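You operate a simulated robot arm through the tools that you are given. There is no shell and no other tool.

The job below is to be done with a simulated robot arm. You get a single attempt, and the scene is never put back.

JOB
Switch the reel off, free it, wind the lead in and lock it.
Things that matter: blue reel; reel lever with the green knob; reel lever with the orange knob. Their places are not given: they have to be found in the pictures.

Only the result counts: the job must be done as asked and must still hold three seconds after the hand-in. Knocking over, shifting, dropping, spilling or breaking anything else fails it.

ROBOT AND FRAMES
A 7-joint arm with a two-finger parallel gripper, fixed in place. Base frame: the origin is at the foot of the arm, x ahead of it, y to its left, z up. Lengths are in mm, angles in rad, forces in N, time in s.
Its first joint turns from -2.897 to 2.897 rad. Payload 3.43 kg.
Tool frame: the origin (TCP) lies between the finger pads and is the grasp point; the fingertips stand 34 mm ahead of it; z points along the fingers, y is the line along which they close. The gripper opens to 128 mm. The fingers are 24 mm wide and 12 mm thick; the gripper's body (48 by 130 mm) begins 96 mm behind the TCP.
Orientation is told as [roll, pitch, yaw] about the base's x, y, z axes, in that order, counted from this pose: with the fingers straight down and closing along the base's y, the tool's x points along the base's -x, its y along +y and its z along -z.

CONTROLS
- The arm moves only by the tool servo_tool. Its arguments are lists of equal length, an entry for each row: "rot": the turn, a rotation vector about the tool's x, y, z in units of 5 degrees (1.0 is 5 degrees), a list of three; "delta_pos": the shift along the tool's x, y, z in units of 50 mm (1.0 is 50 mm), a list of three; "jaw": the opening, from 0 (shut) to 1 (fully open). In form: {"rot": [[ax, ay, az], ...], "delta_pos": [[dx, dy, dz], ...], "jaw": [jaw, ...]}. A call has 1 to 20 rows; each row shifts and turns the commanded pose from where the row before left it, along the tool's axes as they then stand. A call with a number of a shift or a turn outside -1 to 1 is refused whole. Rows are played at 5 a second. More than 50 mm and 0.15 rad between two rows, or a gripper value outside its range, and nothing of the call is played. A pose out of reach is approached as far as the arm can. The call stops where the force on the tool passes 70 N (or 10 N more than at its start, if that is more) or the arm is blocked; 0.2 s more then pass. Each finger travels about 153 mm/s and halts on what it meets, pressing with about 30 N; the grip force reading is that of the motor and also rises with nothing between the fingers. The clock runs only during rows and for 0.2 s after the last one: add rows that do not move to give the fingers time. The reply holds the time, the measured pose of the TCP, the force on the tool along the base axes, the opening and the grip force, in the units named above and with some noise, with the torque about the TCP (base axes, N m) and any sound that the robot's microphone picked up.
- Cameras (640 x 400 px; columns grow to the right, rows downward): "scene" is fixed at [210.4, -643.8, 1620.7]; the picture's right is [0.75, -0.67, 0.00], its down [-0.39, -0.43, -0.81] and it looks along [0.54, 0.61, -0.58] (base axes); focal length 353 px, centre (320, 200). "wrist" rides on the gripper at [76, -11, -160] in the tool frame; the picture's right is [0.15, 0.99, 0.00], its down [-0.88, 0.13, -0.46] and it looks along [-0.45, 0.07, 0.89] (tool axes); focal length 234 px, centre (320, 200).
- get_image(camera): a new picture of that camera. It takes no simulated time.
- locate(camera, pixels): there is no depth. For up to 12 entries [column, row, z] of the newest picture of that camera ("zoom" is the newest enlarged one), the place [x, y] in the base frame at which the ray of that pixel passes the height z, good to about 2 mm, but the place of the scene camera against the robot may be out by one fixed shift of up to 18 mm in any direction. It takes no simulated time.
- close_up(camera, box): a new picture of the part [left, top, right, bottom] of that camera's present view, enlarged. It takes no simulated time.
- sign_off(): hands the job in; it is judged then, once.

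Leave the gripper open and the arm clear of the work at the hand-in unless told otherwise.

The tools are called after ">>>" as name(argument=value, ...) on one line, values as JSON. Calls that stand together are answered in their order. servo_tool: Moves the arm, as the interface text tells. Its arguments: {"type":"object","properties":{"rot":{"type":"array"},"delta_pos":{"type":"array"},"jaw":{"type":"array"}},"required":["rot","delta_pos","jaw"]} The other tools are called the same way: get_image (camera) takes a picture; locate (camera, pixels) gives the place at which the rays of pixels pass given heights; close_up (camera, box) takes an enlarged picture of a part of a camera's view; sign_off () hands the job in.

At the start:

```text
t: 0.0
position: [561.2, -72.8, 1224.3]
orientation: [0.0, 0.002, 0.0]
ft_force: [-0.1, -0.3, -0.2]
torque: [0.01, -0.02, 0.01]
opening: 128.1
finger_force: 0.2
```

scene: 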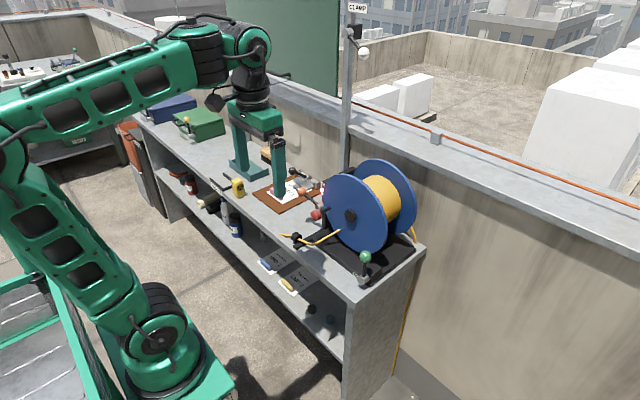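
wrist: 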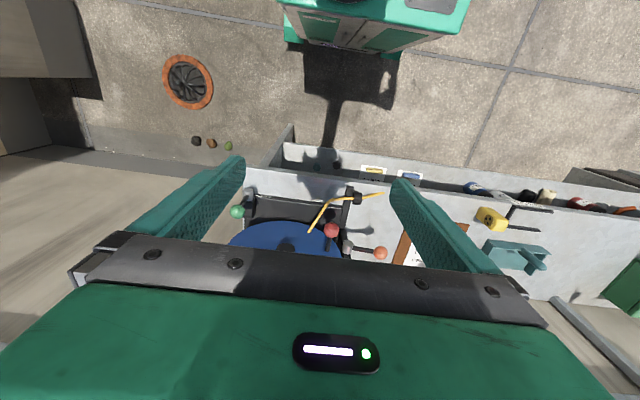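

I see the blue reel in the scene picture near (365,205), a green knob near (366,257), a red knob near (316,214) and possibly an orange one near (300,190). I'll take enlarged views first.

>>> close_up(camera="scene", box=[260, 150, 440, 290])

>>> close_up(camera="wrist", box=[210, 160, 420, 290])

```text
2.86 times, centred on (350, 220) of scene
```

zoom: 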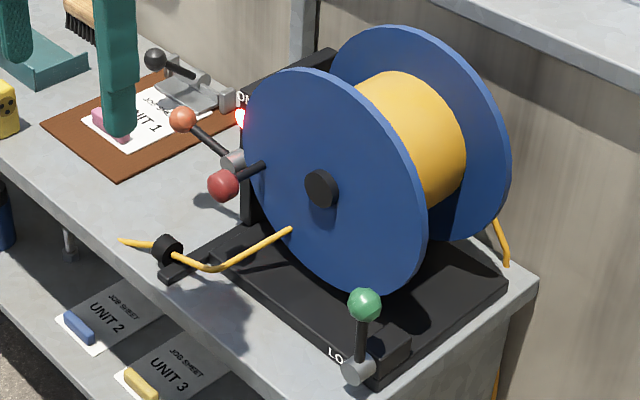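

```text
3.05 times, centred on (315, 225) of wrist
```

zoom: 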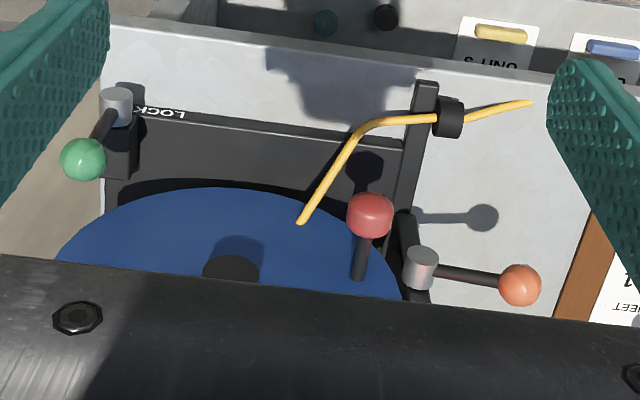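

The orange lever sits by the left post, which has a red light. The green lever is labelled LOCK, and a dark red knob stands out from the reel's flange, probably a crank. I'll triangulate these knobs from both cameras.

>>> locate(camera="wrist", pixels=[[380.6, 252.9, 800], [380.6, 252.9, 1000], [237, 211.9, 800], [237, 211.9, 1000], [331.4, 229.9, 800], [331.4, 229.9, 1000], [247, 192, 800], [247, 192, 1000]])

>>> locate(camera="scene", pixels=[[302, 192, 800], [302, 192, 1000], [365.8, 256.4, 800], [365.8, 256.4, 1000], [316, 215.1, 800], [316, 215.1, 1000], [361, 281, 800], [361, 281, 1000]])

>>> close_up(camera="scene", box=[290, 175, 350, 225])

>>> close_up(camera="scene", box=[335, 240, 395, 290])

```text
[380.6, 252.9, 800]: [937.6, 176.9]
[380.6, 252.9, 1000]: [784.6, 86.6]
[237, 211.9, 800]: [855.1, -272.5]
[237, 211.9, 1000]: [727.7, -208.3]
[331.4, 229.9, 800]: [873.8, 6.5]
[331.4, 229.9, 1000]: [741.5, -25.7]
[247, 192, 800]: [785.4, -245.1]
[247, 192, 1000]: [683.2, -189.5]
```

```text
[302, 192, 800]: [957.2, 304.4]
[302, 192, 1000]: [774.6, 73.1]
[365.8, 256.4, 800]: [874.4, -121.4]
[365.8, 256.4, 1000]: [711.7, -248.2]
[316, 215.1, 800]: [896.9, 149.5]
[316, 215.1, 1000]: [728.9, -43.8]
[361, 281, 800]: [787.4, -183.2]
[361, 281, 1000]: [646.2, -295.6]
```

```text
8.00 times, centred on (320, 200) of scene
```

zoom: 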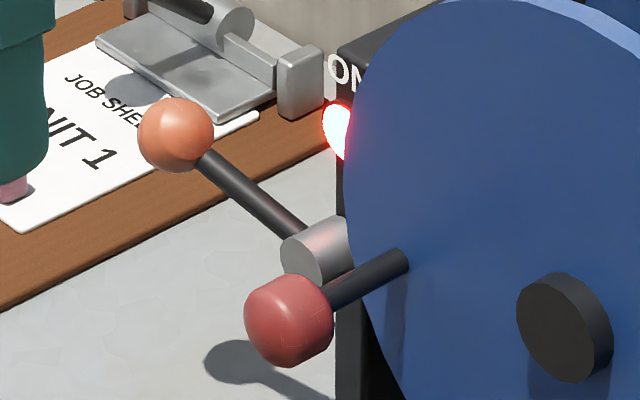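

```text
8.00 times, centred on (365, 265) of scene
```

zoom: 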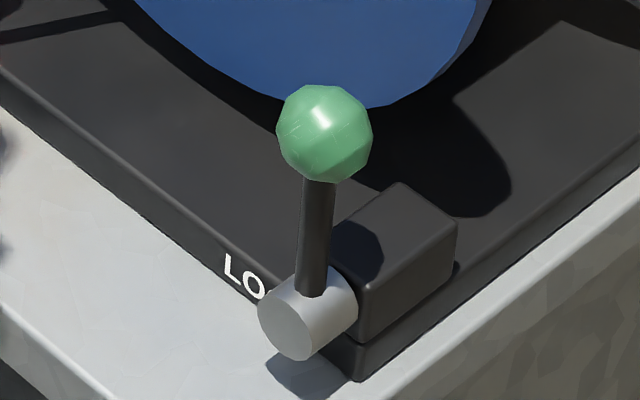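

From the two views the knobs triangulate to roughly: orange (795,95,981), green (754,-222,958), crank (756,-22,977). I need a frontal view, so I'll pitch the tool by -45° where it stands, well above everything.

>>> servo_tool(rot=[[0, -1, 0], [0, -1, 0], [0, -1, 0], [0, -1, 0], [0, -1, 0], [0, -1, 0], [0, -1, 0], [0, -1, 0], [0, -1, 0]], delta_pos=[[0, 0, 0], [0, 0, 0], [0, 0, 0], [0, 0, 0], [0, 0, 0], [0, 0, 0], [0, 0, 0], [0, 0, 0], [0, 0, 0]], jaw=[1, 1, 1, 1, 1, 1, 1, 1, 1])

>>> get_image(camera="wrist")

```text
t: 2.0
position: [547.1, -73.3, 1231.6]
orientation: [-0.002, -0.798, 0.0]
ft_force: [-0.4, -0.2, 0.3]
torque: [0.02, 0.04, 0.0]
opening: 127.8
finger_force: 0.0
```

```text
taken
```

wrist: 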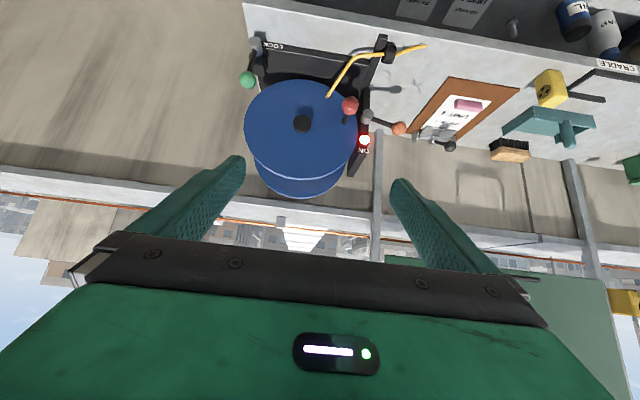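

The reel is now visible but upside down, with its hub near (302,122). I'll zoom in on it.

>>> close_up(camera="wrist", box=[225, 25, 435, 205])

>>> close_up(camera="wrist", box=[320, 30, 420, 180])

>>> close_up(camera="wrist", box=[235, 25, 315, 95])

>>> locate(camera="wrist", pixels=[[399, 127.5, 960], [399, 127.5, 1000], [247, 79, 940], [247, 79, 980], [350, 106, 960], [350, 106, 1000], [302, 122, 980], [302, 122, 1020]])

```text
2.22 times, centred on (330, 115) of wrist
```

zoom: 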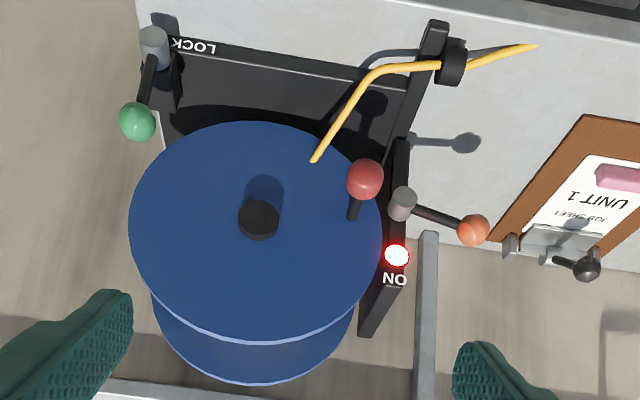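

```text
2.67 times, centred on (370, 105) of wrist
```

zoom: 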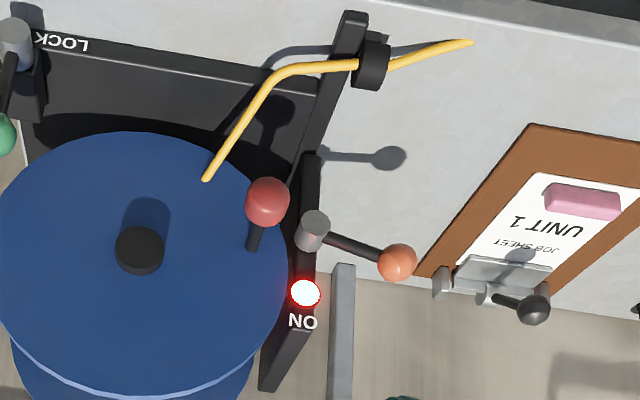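

```text
5.71 times, centred on (275, 60) of wrist
```

zoom: 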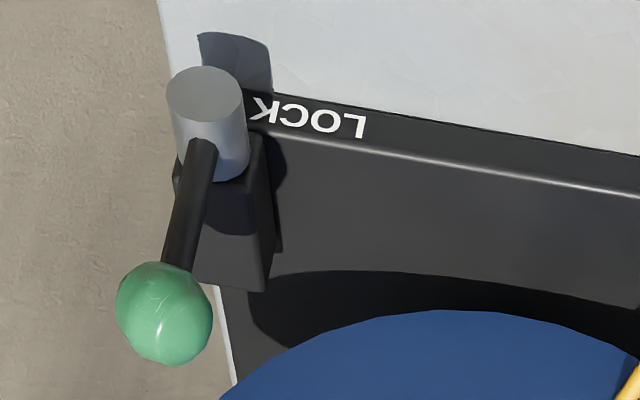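

```text
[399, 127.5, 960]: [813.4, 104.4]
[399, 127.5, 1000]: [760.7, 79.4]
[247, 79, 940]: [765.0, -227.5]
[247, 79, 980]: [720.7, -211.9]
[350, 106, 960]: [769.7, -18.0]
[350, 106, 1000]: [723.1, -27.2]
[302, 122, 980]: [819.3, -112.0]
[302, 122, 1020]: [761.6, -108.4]
```

I'll locate the lever hubs, the reel hub, and the flange edge in this view.

>>> locate(camera="wrist", pixels=[[254.9, 41.1, 900], [254.9, 41.1, 940], [366.9, 116.8, 920], [366.9, 116.8, 960], [302, 124, 980], [244.5, 120, 980], [357, 128, 980], [293, 60, 880], [390, 57, 860], [250, 45, 860]])

>>> close_up(camera="scene", box=[270, 210, 350, 270])

>>> close_up(camera="wrist", box=[310, 30, 410, 100])

```text
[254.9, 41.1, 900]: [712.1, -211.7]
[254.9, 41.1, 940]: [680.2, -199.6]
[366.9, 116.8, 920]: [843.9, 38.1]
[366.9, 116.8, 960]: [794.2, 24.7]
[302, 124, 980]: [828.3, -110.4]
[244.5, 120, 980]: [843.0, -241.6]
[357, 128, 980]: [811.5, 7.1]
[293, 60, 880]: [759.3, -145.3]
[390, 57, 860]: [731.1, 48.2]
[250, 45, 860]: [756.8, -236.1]
```

```text
6.67 times, centred on (310, 240) of scene
```

zoom: 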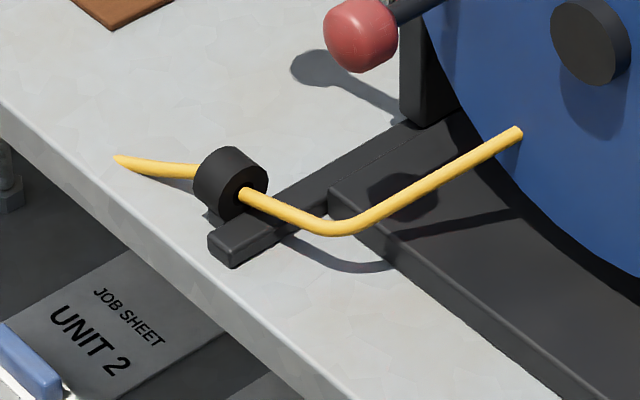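

```text
5.71 times, centred on (360, 65) of wrist
```

zoom: 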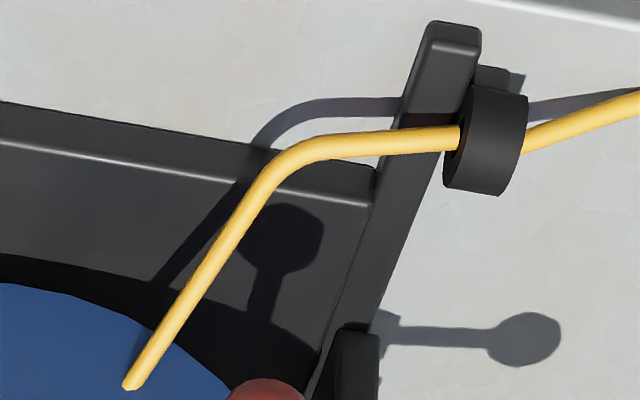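

The lead runs from the reel through a guide ring on the left, and the crank stud is on the reel's left (+y) side. I want a lower frontal view for accurate heights, so I'll pitch to -60° and lower the TCP to about (560,-90,1060). That point is in front of the table and clear of everything.

>>> servo_tool(rot=[[0, -1, 0], [0, -1, 0], [0, -1, 0], [0, 0, 0], [0, 0, 0], [0, 0, 0], [0, 0, 0], [0, 0, 0]], delta_pos=[[0, 0, 0], [0, 0, 0], [0, 0, 0], [0.71, -0.085, 0.485], [0.71, -0.085, 0.485], [0.71, -0.085, 0.485], [0.71, -0.085, 0.485], [0, 0, 0]], jaw=[1, 1, 1, 1, 1, 1, 1, 1])

>>> get_image(camera="wrist")

```text
t: 3.8
position: [584.4, -101.0, 1150.4]
orientation: [0.001, -1.057, -0.001]
ft_force: [0.7, 0.1, -0.1]
torque: [0.0, 0.02, -0.06]
opening: 127.7
finger_force: 0.1
out of reach, approached as far as the arm can: row 5, 6, 7
```

```text
taken
```

wrist: 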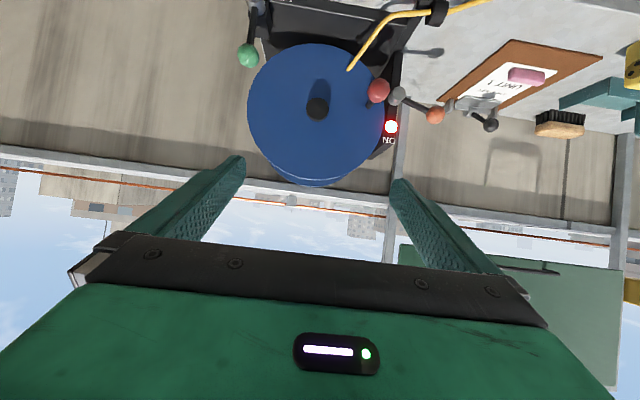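

The arm could not go lower there, but this view is usable. I'll zoom in and locate the key points.

>>> close_up(camera="wrist", box=[230, 0, 470, 150])

>>> close_up(camera="wrist", box=[345, 60, 455, 150])

>>> locate(camera="wrist", pixels=[[435, 115, 960], [435, 115, 980], [248, 56, 940], [248, 56, 960], [378, 90, 960], [378, 90, 980], [317, 108, 980], [317, 108, 1000], [398, 96, 940], [398, 96, 960], [258, 8, 860], [258, 8, 880]])

```text
2.67 times, centred on (350, 75) of wrist
```

zoom: 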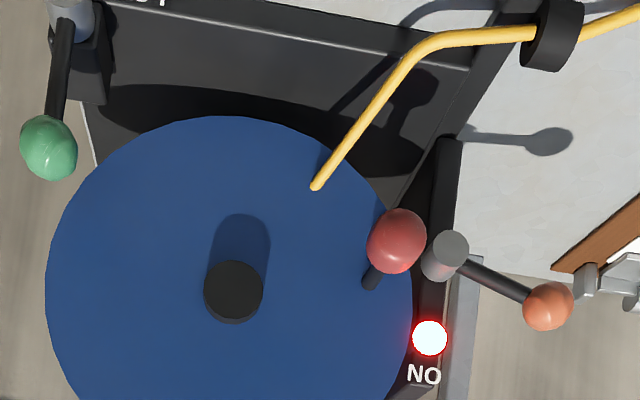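

```text
4.44 times, centred on (400, 105) of wrist
```

zoom: 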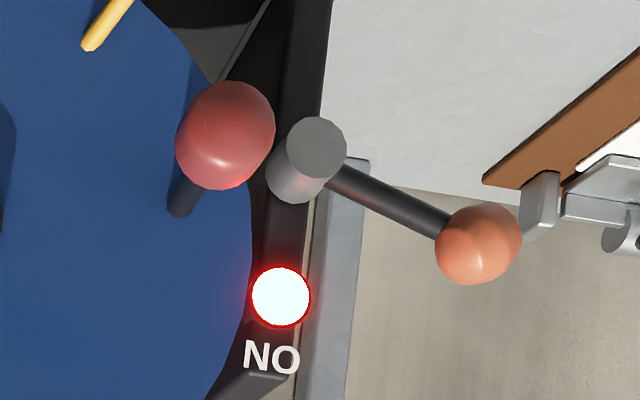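

```text
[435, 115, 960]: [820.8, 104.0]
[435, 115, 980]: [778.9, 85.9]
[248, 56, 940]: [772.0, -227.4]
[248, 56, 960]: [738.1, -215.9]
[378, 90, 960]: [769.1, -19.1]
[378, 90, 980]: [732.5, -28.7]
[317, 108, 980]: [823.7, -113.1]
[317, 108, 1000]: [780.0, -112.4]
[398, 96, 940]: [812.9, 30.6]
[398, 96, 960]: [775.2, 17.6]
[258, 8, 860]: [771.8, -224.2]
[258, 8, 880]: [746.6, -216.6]
```

Refined positions: orange knob about (811,101,964), green knob (762,-225,946), crank knob (767,-20,961), reel hub face (812,-112,985). Next I'll check the nearby clamp, which must not be touched, and the table level.

>>> locate(camera="wrist", pixels=[[449.5, 105, 860], [449.5, 105, 900], [468.7, 113, 900], [492, 125, 900], [421, 3, 860], [421, 3, 880], [390, 126, 960], [390, 126, 990]])

>>> locate(camera="scene", pixels=[[317, 183, 860], [317, 183, 900], [304, 170.5, 900], [304, 170.5, 940], [304, 170.5, 860]])

>>> close_up(camera="scene", box=[280, 150, 350, 195])

```text
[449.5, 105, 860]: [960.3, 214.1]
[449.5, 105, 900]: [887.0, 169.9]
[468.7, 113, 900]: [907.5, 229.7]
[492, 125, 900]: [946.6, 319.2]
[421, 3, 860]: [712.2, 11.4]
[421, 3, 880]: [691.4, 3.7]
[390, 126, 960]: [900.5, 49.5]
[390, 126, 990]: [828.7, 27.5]
```

```text
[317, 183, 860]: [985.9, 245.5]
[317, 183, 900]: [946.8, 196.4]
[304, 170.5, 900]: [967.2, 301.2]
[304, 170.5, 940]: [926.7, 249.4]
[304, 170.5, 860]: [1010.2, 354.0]
```

```text
8.89 times, centred on (315, 172) of scene
```

zoom: 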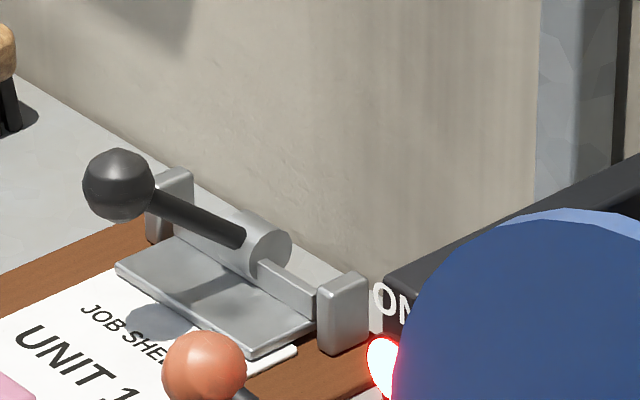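

The clamp sits further back (x > 890), clear of the orange lever. I'll bring the tool back to pointing straight down before going to the orange knob.

>>> servo_tool(rot=[[0, 1, 0], [0, 1, 0], [0, 1, 0], [0, 1, 0], [0, 1, 0], [0, 1, 0], [0, 1, 0], [0, 1, 0], [0, 1, 0], [0, 1, 0], [0, 1, 0], [0, 1, 0], [0, 0, 0]], delta_pos=[[0, 0, -1], [0, 0, 0], [0, 0, 0], [0, 0, 0], [0, 0, 0], [0, 0, 0], [0, 0, 0], [0, 0, 0], [0, 0, 0], [0, 0, 0], [0, 0, 0], [0, 0, 0], [0, 0, 0]], jaw=[1, 1, 1, 1, 1, 1, 1, 1, 1, 1, 1, 1, 1])

```text
t: 6.6
position: [540.9, -100.5, 1174.5]
orientation: [-0.001, -0.009, -0.001]
ft_force: [0.1, 0.3, -0.7]
torque: [-0.01, 0.01, 0.0]
opening: 127.9
finger_force: 0.1
```

The tool is down at (541,-100,1174). Next I'll go above the orange knob at this safe height and start yawing so the fingers close along x.

>>> servo_tool(rot=[[0, 0, 0], [0, 0, 0], [0, 0, 0], [0, 0, 0], [0, 0, 0], [0, 0, 0], [0, 0, 0], [0, 0, 0], [0, 0, 1], [0, 0, 1], [0, 0, 1], [0, 0, 1], [0, 0, 1], [0, 0, 1], [0, 0, 1], [0, 0, 1], [0, 0, 1], [0, 0, 1], [0, 0, 1], [0, 0, 1]], delta_pos=[[-0.675, 0.504, 0], [-0.675, 0.504, 0], [-0.675, 0.504, 0], [-0.675, 0.504, 0], [-0.675, 0.504, 0], [-0.675, 0.504, 0], [-0.675, 0.504, 0], [-0.675, 0.504, 0], [0, 0, 0], [0, 0, 0], [0, 0, 0], [0, 0, 0], [0, 0, 0], [0, 0, 0], [0, 0, 0], [0, 0, 0], [0, 0, 0], [0, 0, 0], [0, 0, 0], [0, 0, 0]], jaw=[1, 1, 1, 1, 1, 1, 1, 1, 0.6, 0.6, 0.6, 0.6, 0.6, 0.6, 0.6, 0.6, 0.6, 0.6, 0.6, 0.6])

>>> servo_tool(rot=[[0, 0, 1], [0, 0, 1], [0, 0, 1], [0, 0, 1], [0, 0, 1], [0, 0, 1], [0, 0, 0]], delta_pos=[[0, 0, 0], [0, 0, 0], [0, 0, 0], [0, 0, 0], [0, 0, 0], [0, 0, 0], [0, 0, 0]], jaw=[0.6, 0.6, 0.6, 0.6, 0.6, 0.6, 0.6])

>>> get_image(camera="wrist")

>>> get_image(camera="scene")

```text
t: 10.8
position: [809.3, 101.8, 1177.8]
orientation: [0.009, -0.006, -1.048]
ft_force: [0.6, -0.4, 0.2]
torque: [0.01, -0.01, -0.01]
opening: 76.6
finger_force: 0.0
```

```text
t: 12.4
position: [811.1, 100.6, 1177.9]
orientation: [0.01, 0.0, -1.573]
ft_force: [-0.3, 0.3, -0.7]
torque: [-0.02, -0.03, -0.01]
opening: 76.8
finger_force: 0.1
```

```text
taken
```

wrist: 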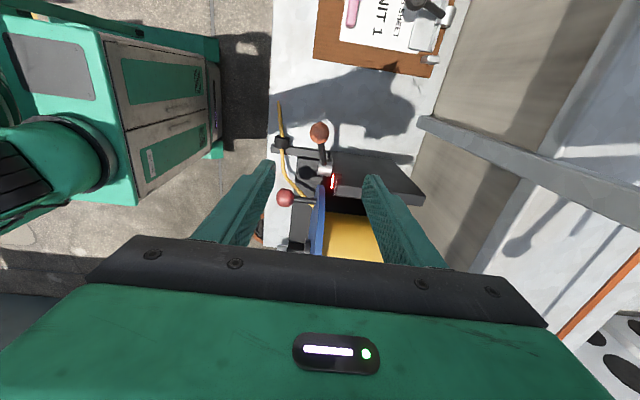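

```text
taken
```

scene: 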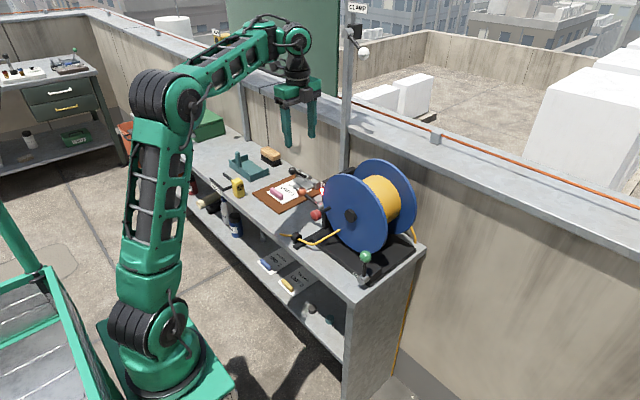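

From above, the orange knob is at (319,132). I'll check its location from this new angle.

>>> close_up(camera="wrist", box=[260, 90, 420, 220])

>>> locate(camera="wrist", pixels=[[319, 132, 964], [319, 132, 944], [286, 198, 961], [286, 198, 980], [320, 171, 940], [320, 171, 960]])

```text
3.08 times, centred on (340, 155) of wrist
```

zoom: 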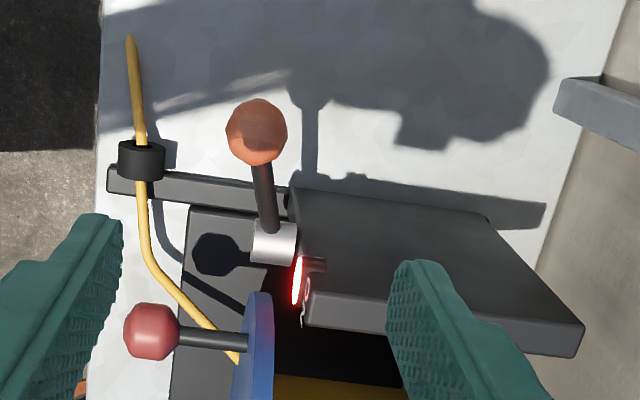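

```text
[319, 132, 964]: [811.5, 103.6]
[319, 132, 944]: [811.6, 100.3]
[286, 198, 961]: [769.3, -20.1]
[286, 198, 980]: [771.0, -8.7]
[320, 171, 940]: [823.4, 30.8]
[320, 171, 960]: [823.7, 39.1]
```

The knob is confirmed at about (811.5,102,961). I'll descend so the TCP sits at the knob centre with the fingers straddling it along x, not yet closed.

>>> servo_tool(rot=[[0, 0, 0], [0, 0, 0], [0, 0, 0], [0, 0, 0], [0, 0, 0], [0, 0, 0]], delta_pos=[[0.03, 0, 0.86], [0, 0, 0.86], [0, 0, 0.86], [0, 0, 0.86], [0, 0, 0.86], [0, 0, 0]], jaw=[0.6, 0.6, 0.6, 0.6, 0.6, 0.6])

>>> get_image(camera="wrist")

>>> close_up(camera="scene", box=[250, 110, 400, 240])

```text
t: 13.8
position: [815.0, 102.6, 959.4]
orientation: [0.012, -0.003, -1.571]
ft_force: [0.0, -0.6, -0.7]
torque: [0.0, 0.01, 0.03]
opening: 76.8
finger_force: 0.0
```

```text
taken
```

wrist: 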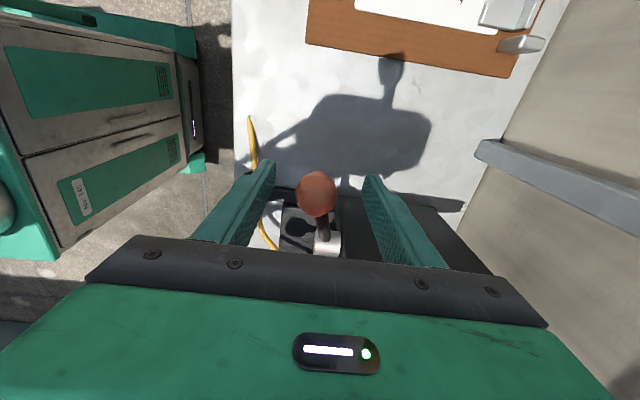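

```text
3.08 times, centred on (325, 175) of scene
```

zoom: 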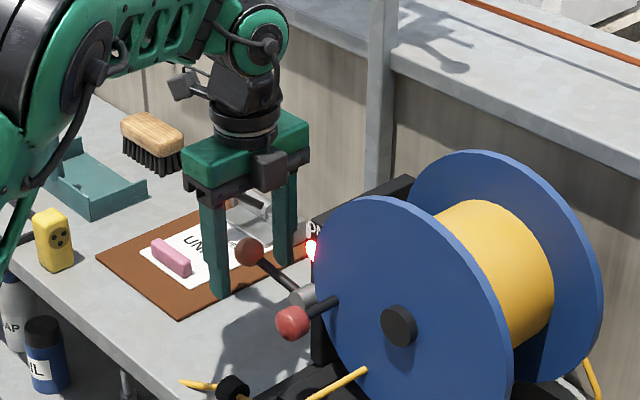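

The knob sits between the fingers. I'll shift 3 mm toward -x to centre it and close gently.

>>> servo_tool(rot=[[0, 0, 0], [0, 0, 0], [0, 0, 0], [0, 0, 0], [0, 0, 0], [0, 0, 0]], delta_pos=[[0, -0.06, 0], [0, 0, 0], [0, 0, 0], [0, 0, 0], [0, 0, 0], [0, 0, 0]], jaw=[0.6, 0.5, 0.4, 0.3, 0.2, 0.2])

```text
t: 15.2
position: [811.8, 101.9, 961.4]
orientation: [0.012, 0.001, -1.573]
ft_force: [7.7, 1.3, 0.9]
torque: [-0.08, -0.03, -0.01]
opening: 31.9
finger_force: 45.0
```

I have the knob gripped at 32 mm. I'll test the direction with a small movement down the arc (about 10 mm) and read the force.

>>> servo_tool(rot=[[0, 0, 0], [0, 0, 0], [0, 0, 0]], delta_pos=[[0.015, 0, 0.1], [0.015, 0, 0.1], [0, 0, 0]], jaw=[0.2, 0.2, 0.2])

```text
t: 16.0
position: [811.9, 105.7, 952.4]
orientation: [0.015, 0.0, -1.571]
ft_force: [23.6, 9.9, 21.6]
torque: [-1.2, -0.03, -0.05]
opening: 32.2
finger_force: 45.0
```

There's a 21 N upward force. I'll check whether the lever moved or the fingers slipped.

>>> close_up(camera="wrist", box=[230, 140, 410, 250])

>>> close_up(camera="scene", box=[280, 160, 360, 220])

```text
3.56 times, centred on (320, 195) of wrist
```

zoom: 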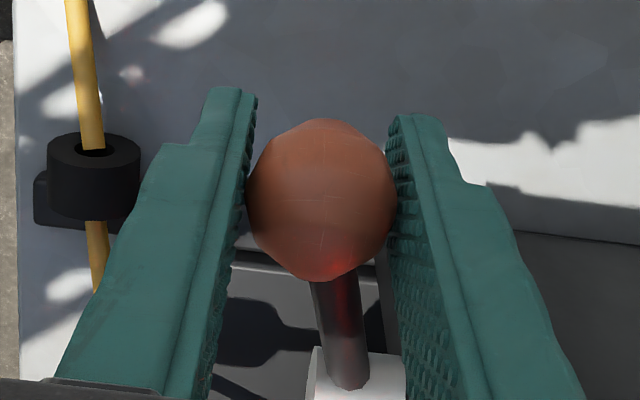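

```text
6.67 times, centred on (320, 190) of scene
```

zoom: 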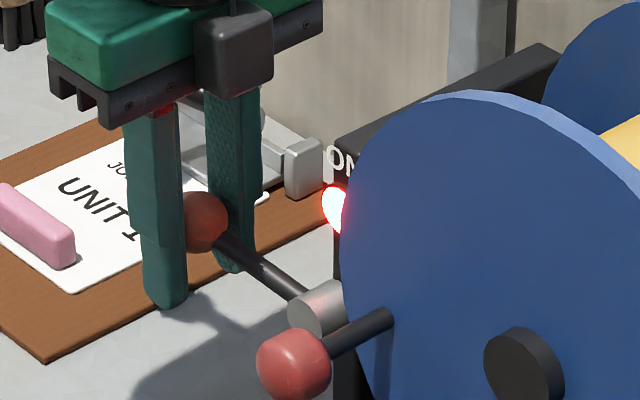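

It's unclear, with the knob having moved about 1 px, so this could be a stop or a slip. I'll move back up and a little past the start to compare forces.

>>> servo_tool(rot=[[0, 0, 0], [0, 0, 0], [0, 0, 0], [0, 0, 0], [0, 0, 0]], delta_pos=[[-0.025, 0, -0.09], [-0.025, 0, -0.09], [-0.025, 0, -0.1], [-0.025, 0, -0.1], [0, 0, 0]], jaw=[0.2, 0.2, 0.2, 0.2, 0.2])

>>> close_up(camera="scene", box=[280, 160, 360, 220])

```text
t: 17.2
position: [810.8, 98.9, 971.1]
orientation: [0.012, -0.002, -1.574]
ft_force: [15.0, -2.9, 2.4]
torque: [-0.21, -0.14, -0.13]
opening: 34.1
finger_force: 7.7
```

```text
6.67 times, centred on (320, 190) of scene
```

zoom: 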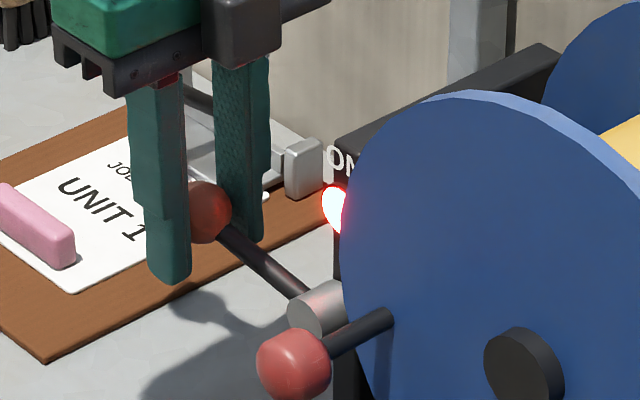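

The knob moved down about 5 mm under 21 N and came back, and the fingers slid on the upward try. A positive push is better. I'll release, lift above the knob, narrow the jaws to 20 mm so the ball nests between the tips, and press down from above.

>>> servo_tool(rot=[[0, 0, 0], [0, 0, 0], [0, 0, 0], [0, 0, 0], [0, 0, 0], [0, 0, 0], [0, 0, 0]], delta_pos=[[0, 0, 0], [0, 0, 0], [0.05, 0.02, -0.5], [0, 0, -0.5], [0, 0, 0], [0, 0, 0], [0, 0, 0]], jaw=[0.5, 0.5, 0.5, 0.5, 0.15, 0.15, 0.15])

>>> close_up(camera="scene", box=[280, 160, 360, 220])

>>> close_up(camera="wrist", box=[230, 130, 410, 250])

```text
t: 18.8
position: [809.8, 101.8, 1021.0]
orientation: [0.011, -0.002, -1.571]
ft_force: [0.1, -0.6, 0.1]
torque: [0.01, -0.02, -0.01]
opening: 19.1
finger_force: 0.0
```

```text
6.67 times, centred on (320, 190) of scene
```

zoom: 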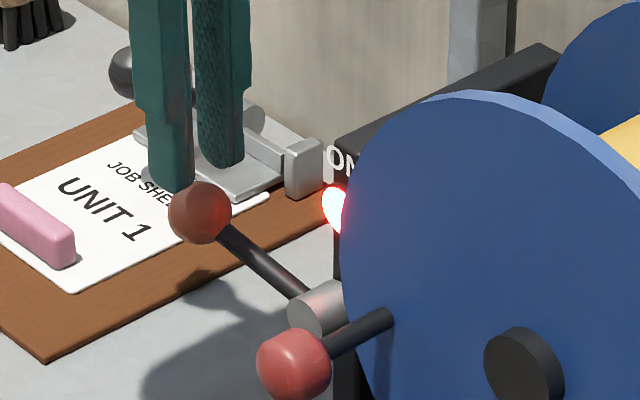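

```text
3.33 times, centred on (320, 190) of wrist
```

zoom: 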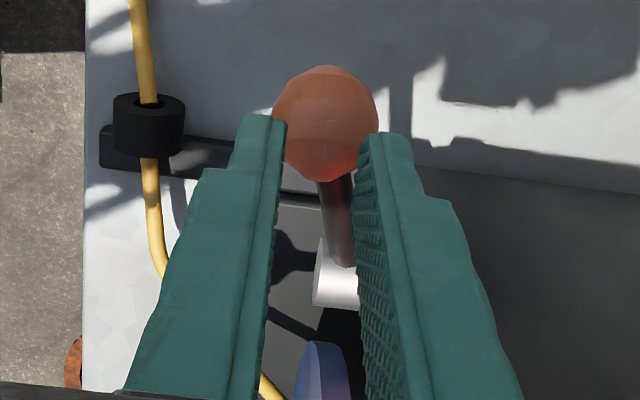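

The knob is back at its original place, and the jaw tips are right above it. I'll press down in small steps.

>>> servo_tool(rot=[[0, 0, 0], [0, 0, 0], [0, 0, 0], [0, 0, 0], [0, 0, 0], [0, 0, 0]], delta_pos=[[0, 0.03, 0.1], [0, 0, 0.1], [0, 0, 0.1], [0, 0, 0.1], [0, 0, 0.1], [0, 0, 0]], jaw=[0.15, 0.15, 0.15, 0.15, 0.15, 0.15])

>>> close_up(camera="scene", box=[280, 160, 360, 220])

```text
t: 20.2
position: [812.4, 100.9, 996.6]
orientation: [0.009, -0.003, -1.573]
ft_force: [0.3, -0.5, -0.2]
torque: [0.04, -0.01, -0.04]
opening: 19.2
finger_force: 0.1
```

```text
6.67 times, centred on (320, 190) of scene
```

zoom: 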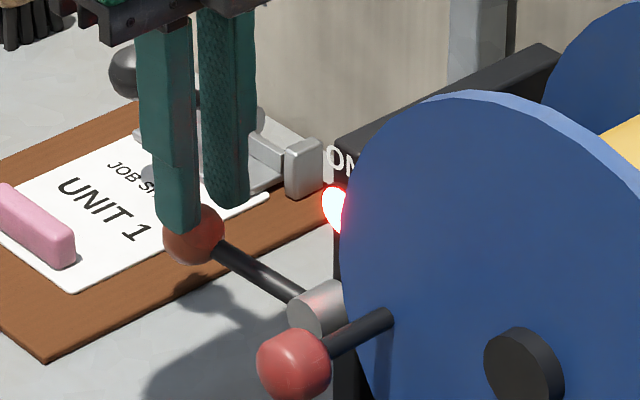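

The knob moved down (200,212 → 193,233 in the zoom) with almost no force, and the lamp is still red. I'll continue down along the arc.

>>> servo_tool(rot=[[0, 0, 0], [0, 0, 0], [0, 0, 0], [0, 0, 0], [0, 0, 0]], delta_pos=[[0, 0, 0.15], [0, 0, 0.15], [-0.02, 0, 0.15], [-0.02, 0, 0.15], [0, 0, 0]], jaw=[0.15, 0.15, 0.15, 0.15, 0.15])

>>> close_up(camera="scene", box=[280, 160, 360, 220])

```text
t: 21.4
position: [812.7, 100.2, 966.6]
orientation: [0.012, -0.001, -1.573]
ft_force: [-0.1, -0.3, 0.8]
torque: [-0.02, -0.01, -0.01]
opening: 19.2
finger_force: 0.2
heard: click
```

```text
6.67 times, centred on (320, 190) of scene
```

zoom: 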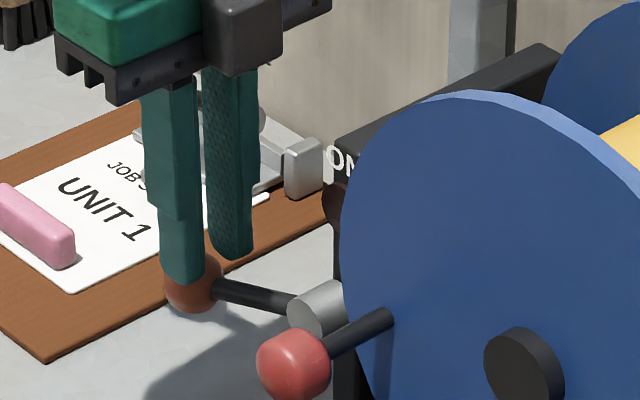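

I heard a click and the lamp went out. I'll lift off and check that the lever stays down.

>>> servo_tool(rot=[[0, 0, 0], [0, 0, 0], [0, 0, 0], [0, 0, 0], [0, 0, 0]], delta_pos=[[0, 0, -0.9], [0, 0, -0.9], [0, 0, -0.9], [0, 0, -0.9], [0, 0, 0]], jaw=[0.15, 0.15, 0.15, 0.15, 0.15])

>>> close_up(camera="scene", box=[280, 160, 360, 220])

>>> get_image(camera="wrist")

```text
t: 22.6
position: [813.5, 101.2, 1145.0]
orientation: [0.012, 0.001, -1.571]
ft_force: [-0.2, 0.7, 0.4]
torque: [0.01, 0.01, -0.01]
opening: 19.1
finger_force: 0.1
```

```text
6.67 times, centred on (320, 190) of scene
```

zoom: 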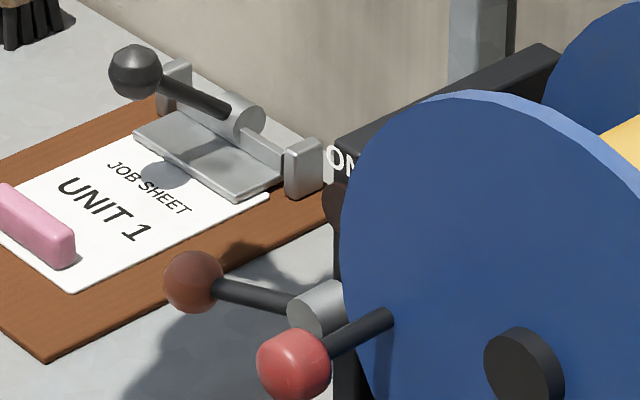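

```text
taken
```

wrist: 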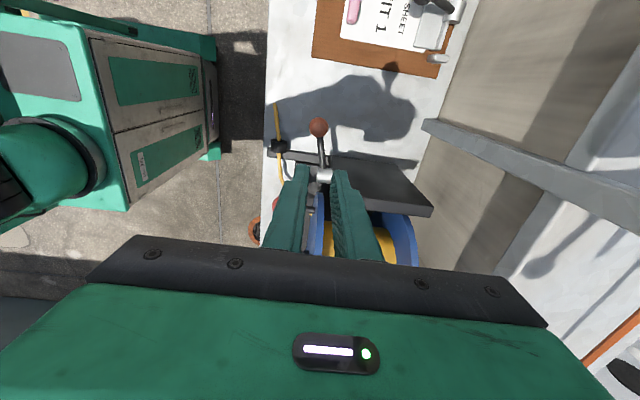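

The lever stays down and the lamp stays dark. To be sure it is fully over, I'll press back down in small steps past that point until there is some resistance.

>>> servo_tool(rot=[[0, 0, 0], [0, 0, 0], [0, 0, 0], [0, 0, 0], [0, 0, 0], [0, 0, 0], [0, 0, 0]], delta_pos=[[-0.02, 0, 0.9], [0, 0, 0.9], [0, 0, 0.9], [0, 0, 0.85], [0, 0, 0.06], [0, 0, 0.06], [0, 0, 0]], jaw=[0.15, 0.15, 0.15, 0.15, 0.15, 0.15, 0.15])

>>> close_up(camera="scene", box=[280, 160, 360, 220])

```text
t: 24.2
position: [813.1, 98.2, 962.7]
orientation: [0.012, -0.001, -1.571]
ft_force: [0.0, 0.8, 0.2]
torque: [-0.01, 0.04, -0.01]
opening: 18.7
finger_force: 0.0
```

```text
6.67 times, centred on (320, 190) of scene
```

zoom: 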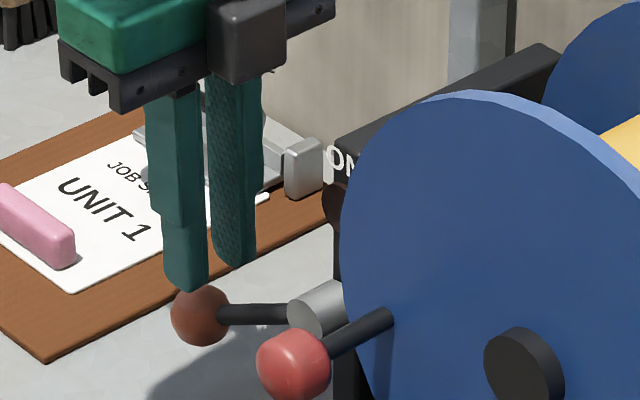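

The knob has now snapped further down to (200,315), away from the finger tips, so the lever toggled over. I'll lift clear and check again.

>>> servo_tool(rot=[[0, 0, 0], [0, 0, 0], [0, 0, 0], [0, 0, 0], [0, 0, 0], [0, 0, 0]], delta_pos=[[0, 0, -0.9], [0, 0, -0.9], [0, 0, -0.9], [0, 0, -0.9], [0, 0, -0.6], [0, 0, 0]], jaw=[0.15, 0.15, 0.15, 0.15, 0.15, 0.15])

>>> close_up(camera="scene", box=[280, 160, 360, 220])

>>> close_up(camera="wrist", box=[260, 90, 420, 220])

```text
t: 25.6
position: [808.8, 97.7, 1173.2]
orientation: [0.01, 0.001, -1.571]
ft_force: [-0.5, -0.3, 0.3]
torque: [0.03, 0.02, -0.03]
opening: 19.0
finger_force: 0.1
```

```text
6.67 times, centred on (320, 190) of scene
```

zoom: 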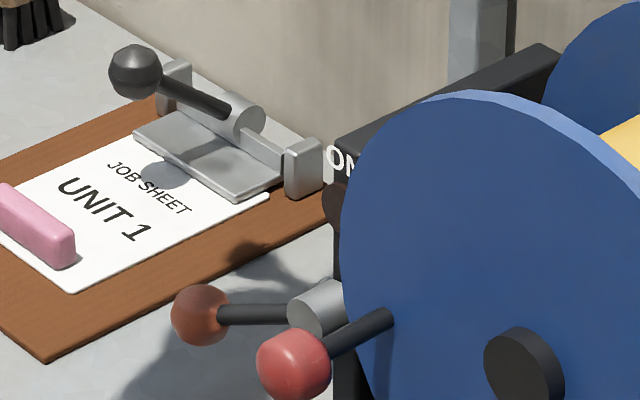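

```text
3.08 times, centred on (340, 155) of wrist
```

zoom: 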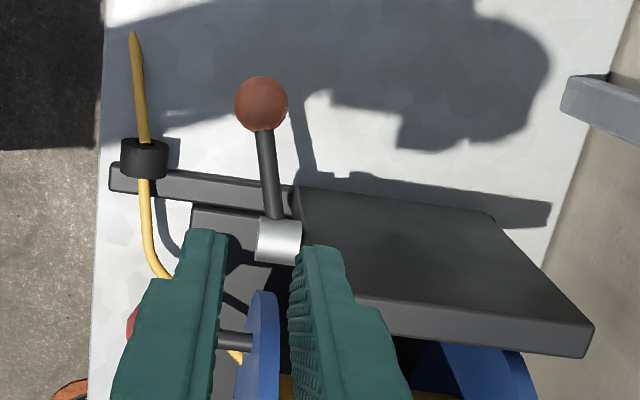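

The power lever is off, the lamp is dark and the click was heard. Next I'll move across at z≈1190, above the reel top (~1109), to the green lever, and yaw back so the fingers close along y.

>>> servo_tool(rot=[[0, 0, 0], [0, 0, 0], [0, 0, 0], [0, 0, 0], [0, 0, 0], [0, 0, 0], [0, 0, 0], [0, 0, 0], [0, 0, -1], [0, 0, -1], [0, 0, -1], [0, 0, -1], [0, 0, -1], [0, 0, -1], [0, 0, -1], [0, 0, -1], [0, 0, -1], [0, 0, -1], [0, 0, -1], [0, 0, -1]], delta_pos=[[-0.8, -0.118, -0.05], [-0.8, -0.118, -0.05], [-0.8, -0.118, -0.05], [-0.8, -0.118, -0.05], [-0.8, -0.118, -0.05], [-0.8, -0.118, -0.05], [-0.8, -0.118, -0.05], [-0.8, -0.118, -0.05], [0, 0, 0], [0, 0, 0], [0, 0, 0], [0, 0, 0], [0, 0, 0], [0, 0, 0], [0, 0, 0], [0, 0, 0], [0, 0, 0], [0, 0, 0], [0, 0, 0], [0, 0, 0]], jaw=[0.15, 0.15, 0.15, 0.15, 0.15, 0.15, 0.15, 0.15, 0.5, 0.5, 0.5, 0.5, 0.5, 0.5, 0.5, 0.5, 0.5, 0.5, 0.5, 0.5])

>>> servo_tool(rot=[[0, 0, -1], [0, 0, -1], [0, 0, -1], [0, 0, -1], [0, 0, -1], [0, 0, -1], [0, 0, 0]], delta_pos=[[0, 0, 0], [0, 0, 0], [0, 0, 0], [0, 0, 0], [0, 0, 0], [0, 0, 0], [0, 0, 0]], jaw=[0.5, 0.5, 0.5, 0.5, 0.5, 0.5, 0.5])

>>> get_image(camera="wrist")

```text
t: 29.8
position: [762.5, -220.9, 1193.7]
orientation: [0.002, -0.011, -0.523]
ft_force: [0.3, -0.1, 0.1]
torque: [-0.04, -0.03, 0.0]
opening: 64.4
finger_force: 0.1
```

```text
t: 31.4
position: [762.6, -221.4, 1193.1]
orientation: [0.0, -0.009, 0.0]
ft_force: [-1.2, -0.4, 0.7]
torque: [-0.02, -0.01, 0.0]
opening: 63.9
finger_force: 0.2
```

```text
taken
```

wrist: 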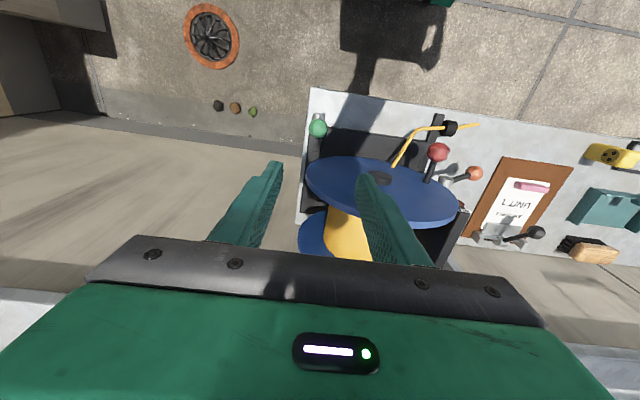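

The green knob is visible at (318,127). I'll locate it and zoom in.

>>> close_up(camera="wrist", box=[270, 80, 430, 180])

>>> locate(camera="wrist", pixels=[[318, 127, 946], [318, 127, 930], [438, 152, 961], [312, 94, 860]])

```text
4.00 times, centred on (350, 130) of wrist
```

zoom: 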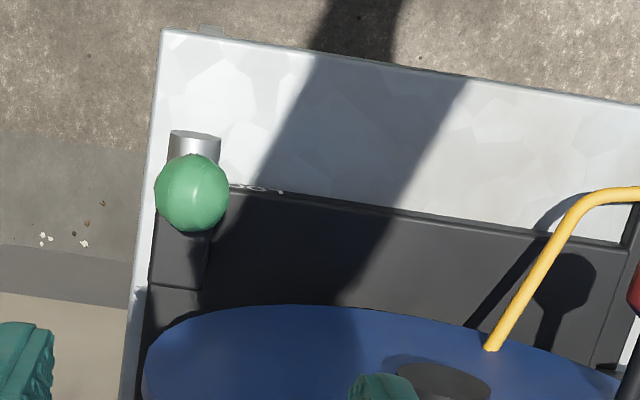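

```text
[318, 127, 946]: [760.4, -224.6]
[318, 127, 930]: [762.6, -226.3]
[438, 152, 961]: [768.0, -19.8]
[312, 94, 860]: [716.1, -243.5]
```

The knob is at (760,-225,946). I'll descend to straddle it along y with 64 mm opening, then narrow to a loose cage.

>>> servo_tool(rot=[[0, 0, 0], [0, 0, 0], [0, 0, 0], [0, 0, 0], [0, 0, 0], [0, 0, 0], [0, 0, 0], [0, 0, 0]], delta_pos=[[0.04, -0.07, 0.93], [0, 0, 0.93], [0, 0, 0.93], [0, 0, 0.93], [0, 0, 0.93], [0, 0, 0], [0, 0, 0], [0, 0, 0]], jaw=[0.5, 0.5, 0.5, 0.5, 0.5, 0.5, 0.36, 0.36])

>>> close_up(camera="wrist", box=[220, 100, 420, 250])

>>> close_up(camera="scene", box=[310, 190, 430, 290])

```text
t: 33.2
position: [765.3, -226.5, 959.6]
orientation: [-0.001, -0.013, -0.001]
ft_force: [-1.1, -0.3, 0.1]
torque: [0.0, -0.01, -0.01]
opening: 46.1
finger_force: 0.1
```

```text
2.67 times, centred on (320, 175) of wrist
```

zoom: 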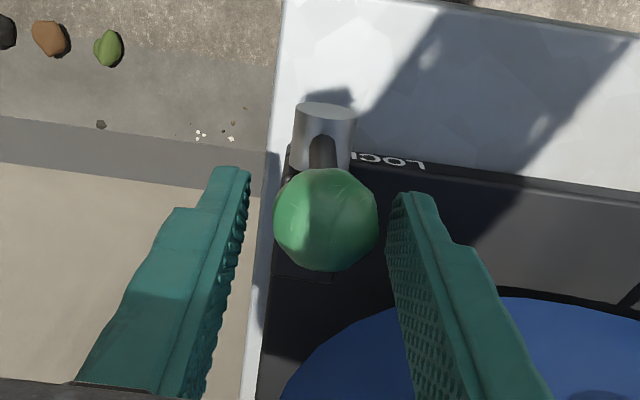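

```text
4.00 times, centred on (370, 240) of scene
```

zoom: 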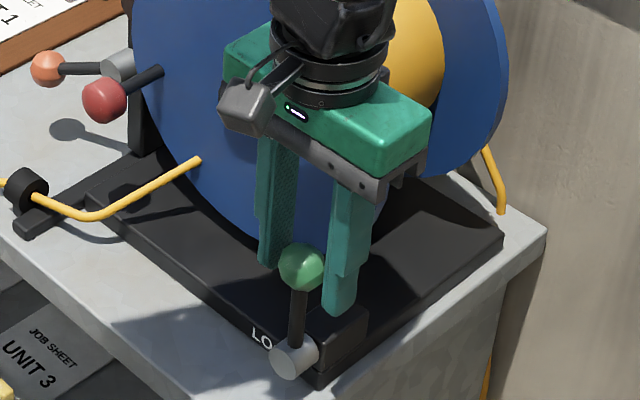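

The knob is caged. I'll push it gently toward +y (the LOCK label side) by 15 mm and read the force.

>>> servo_tool(rot=[[0, 0, 0], [0, 0, 0], [0, 0, 0], [0, 0, 0]], delta_pos=[[0.08, 0.1, 0], [0, 0.1, 0], [0, 0.1, 0], [0, 0, 0]], jaw=[0.36, 0.36, 0.36, 0.36])

>>> close_up(camera="scene", box=[310, 190, 430, 290])

```text
t: 34.2
position: [759.2, -212.3, 959.2]
orientation: [0.0, -0.011, -0.003]
ft_force: [3.2, -19.1, -5.6]
torque: [-0.17, -0.08, 0.04]
opening: 56.3
finger_force: 9.0
```

```text
4.00 times, centred on (370, 240) of scene
```

zoom: 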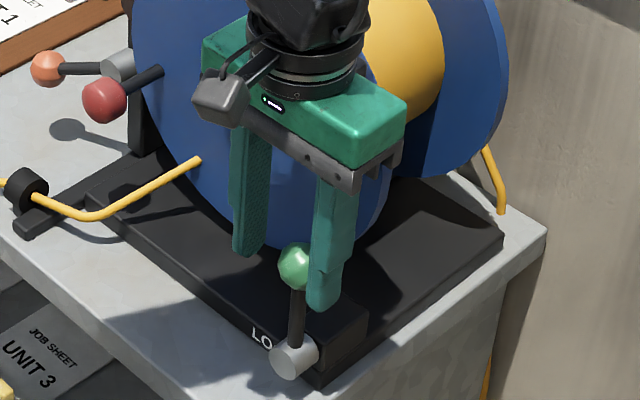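

The knob did not move (19 N, and the finger gave way), so +y is against the stop. I'll try the other direction, toward -y.

>>> servo_tool(rot=[[0, 0, 0], [0, 0, 0], [0, 0, 0], [0, 0, 0], [0, 0, 0], [0, 0, 0], [0, 0, 0], [0, 0, 0]], delta_pos=[[0, -0.1, 0], [0, -0.1, 0], [0, -0.1, 0], [0, -0.1, 0], [0, -0.1, 0], [0, -0.1, 0], [0, -0.05, 0], [0, 0, 0]], jaw=[0.36, 0.36, 0.36, 0.36, 0.36, 0.36, 0.36, 0.36])

>>> close_up(camera="scene", box=[310, 190, 430, 290])

```text
t: 36.0
position: [759.1, -241.2, 959.2]
orientation: [-0.001, -0.013, 0.0]
ft_force: [0.2, 1.8, -0.9]
torque: [0.0, -0.01, -0.02]
opening: 46.8
finger_force: 0.6
```

```text
4.00 times, centred on (370, 240) of scene
```

zoom: 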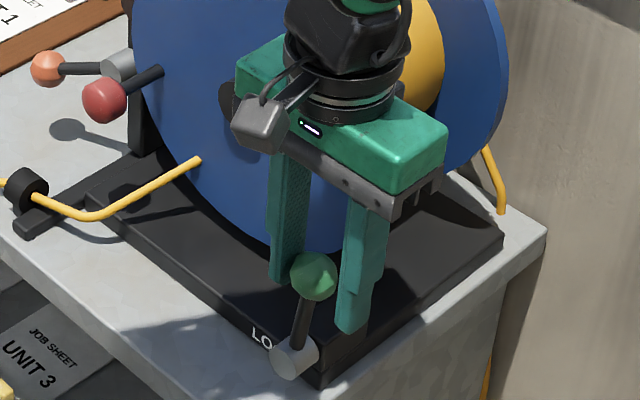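

The lever moves freely toward -y. I'll continue along its arc, lowering slightly, and listen for the click.

>>> servo_tool(rot=[[0, 0, 0], [0, 0, 0], [0, 0, 0], [0, 0, 0], [0, 0, 0], [0, 0, 0], [0, 0, 0]], delta_pos=[[0, -0.14, 0.02], [0, -0.14, 0.02], [0, -0.14, 0.02], [0, -0.1, 0.073], [0, -0.1, 0.073], [0, -0.1, 0.073], [0, 0, 0]], jaw=[0.36, 0.36, 0.36, 0.36, 0.36, 0.36, 0.36])

>>> close_up(camera="scene", box=[310, 190, 430, 290])

```text
t: 37.6
position: [758.7, -278.4, 946.4]
orientation: [0.001, -0.012, 0.001]
ft_force: [0.4, 0.5, -0.3]
torque: [0.03, 0.01, 0.01]
opening: 46.1
finger_force: 0.0
```

```text
4.00 times, centred on (370, 240) of scene
```

zoom: 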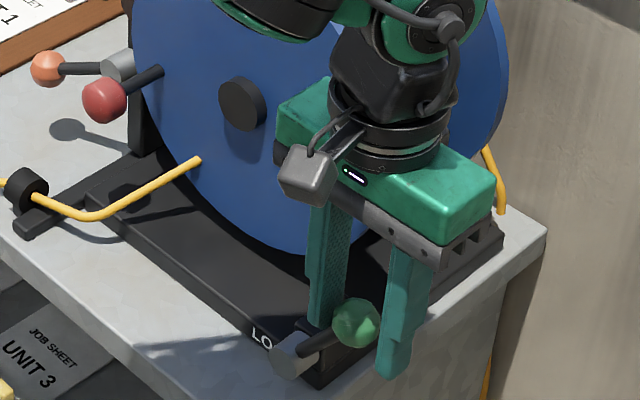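

The lever has swung well over to -y. No click was reported, so I'll look closer and push slightly further to be sure it reaches its stop.

>>> servo_tool(rot=[[0, 0, 0], [0, 0, 0], [0, 0, 0]], delta_pos=[[0, -0.1, 0.08], [0, -0.1, 0.08], [0, 0, 0]], jaw=[0.36, 0.36, 0.36])

>>> close_up(camera="wrist", box=[220, 100, 420, 250])

>>> close_up(camera="scene", box=[310, 190, 430, 290])

```text
t: 38.4
position: [758.9, -288.8, 937.3]
orientation: [0.0, -0.011, -0.001]
ft_force: [-0.6, -1.3, 0.6]
torque: [-0.04, 0.02, -0.02]
opening: 46.6
finger_force: 0.3
```

```text
2.67 times, centred on (320, 175) of wrist
```

zoom: 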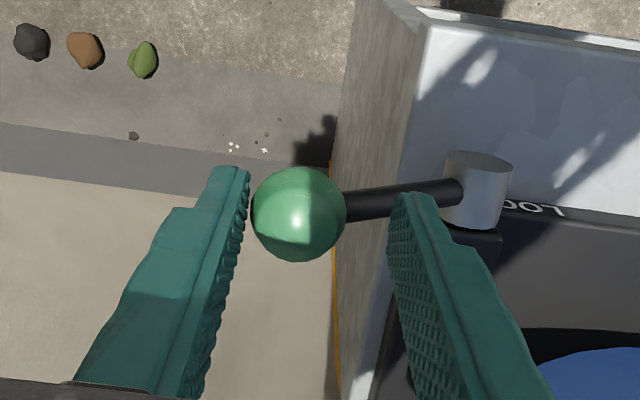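

```text
4.00 times, centred on (370, 240) of scene
```

zoom: 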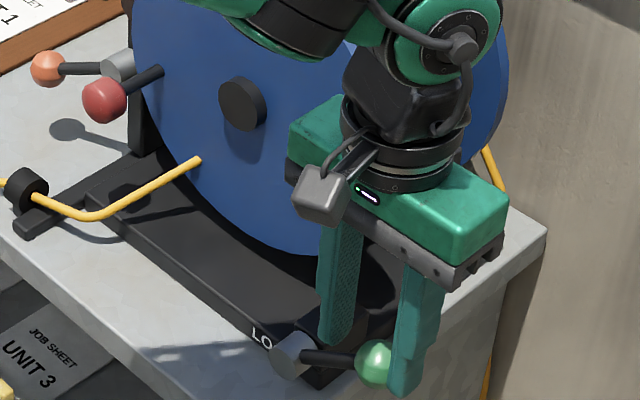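

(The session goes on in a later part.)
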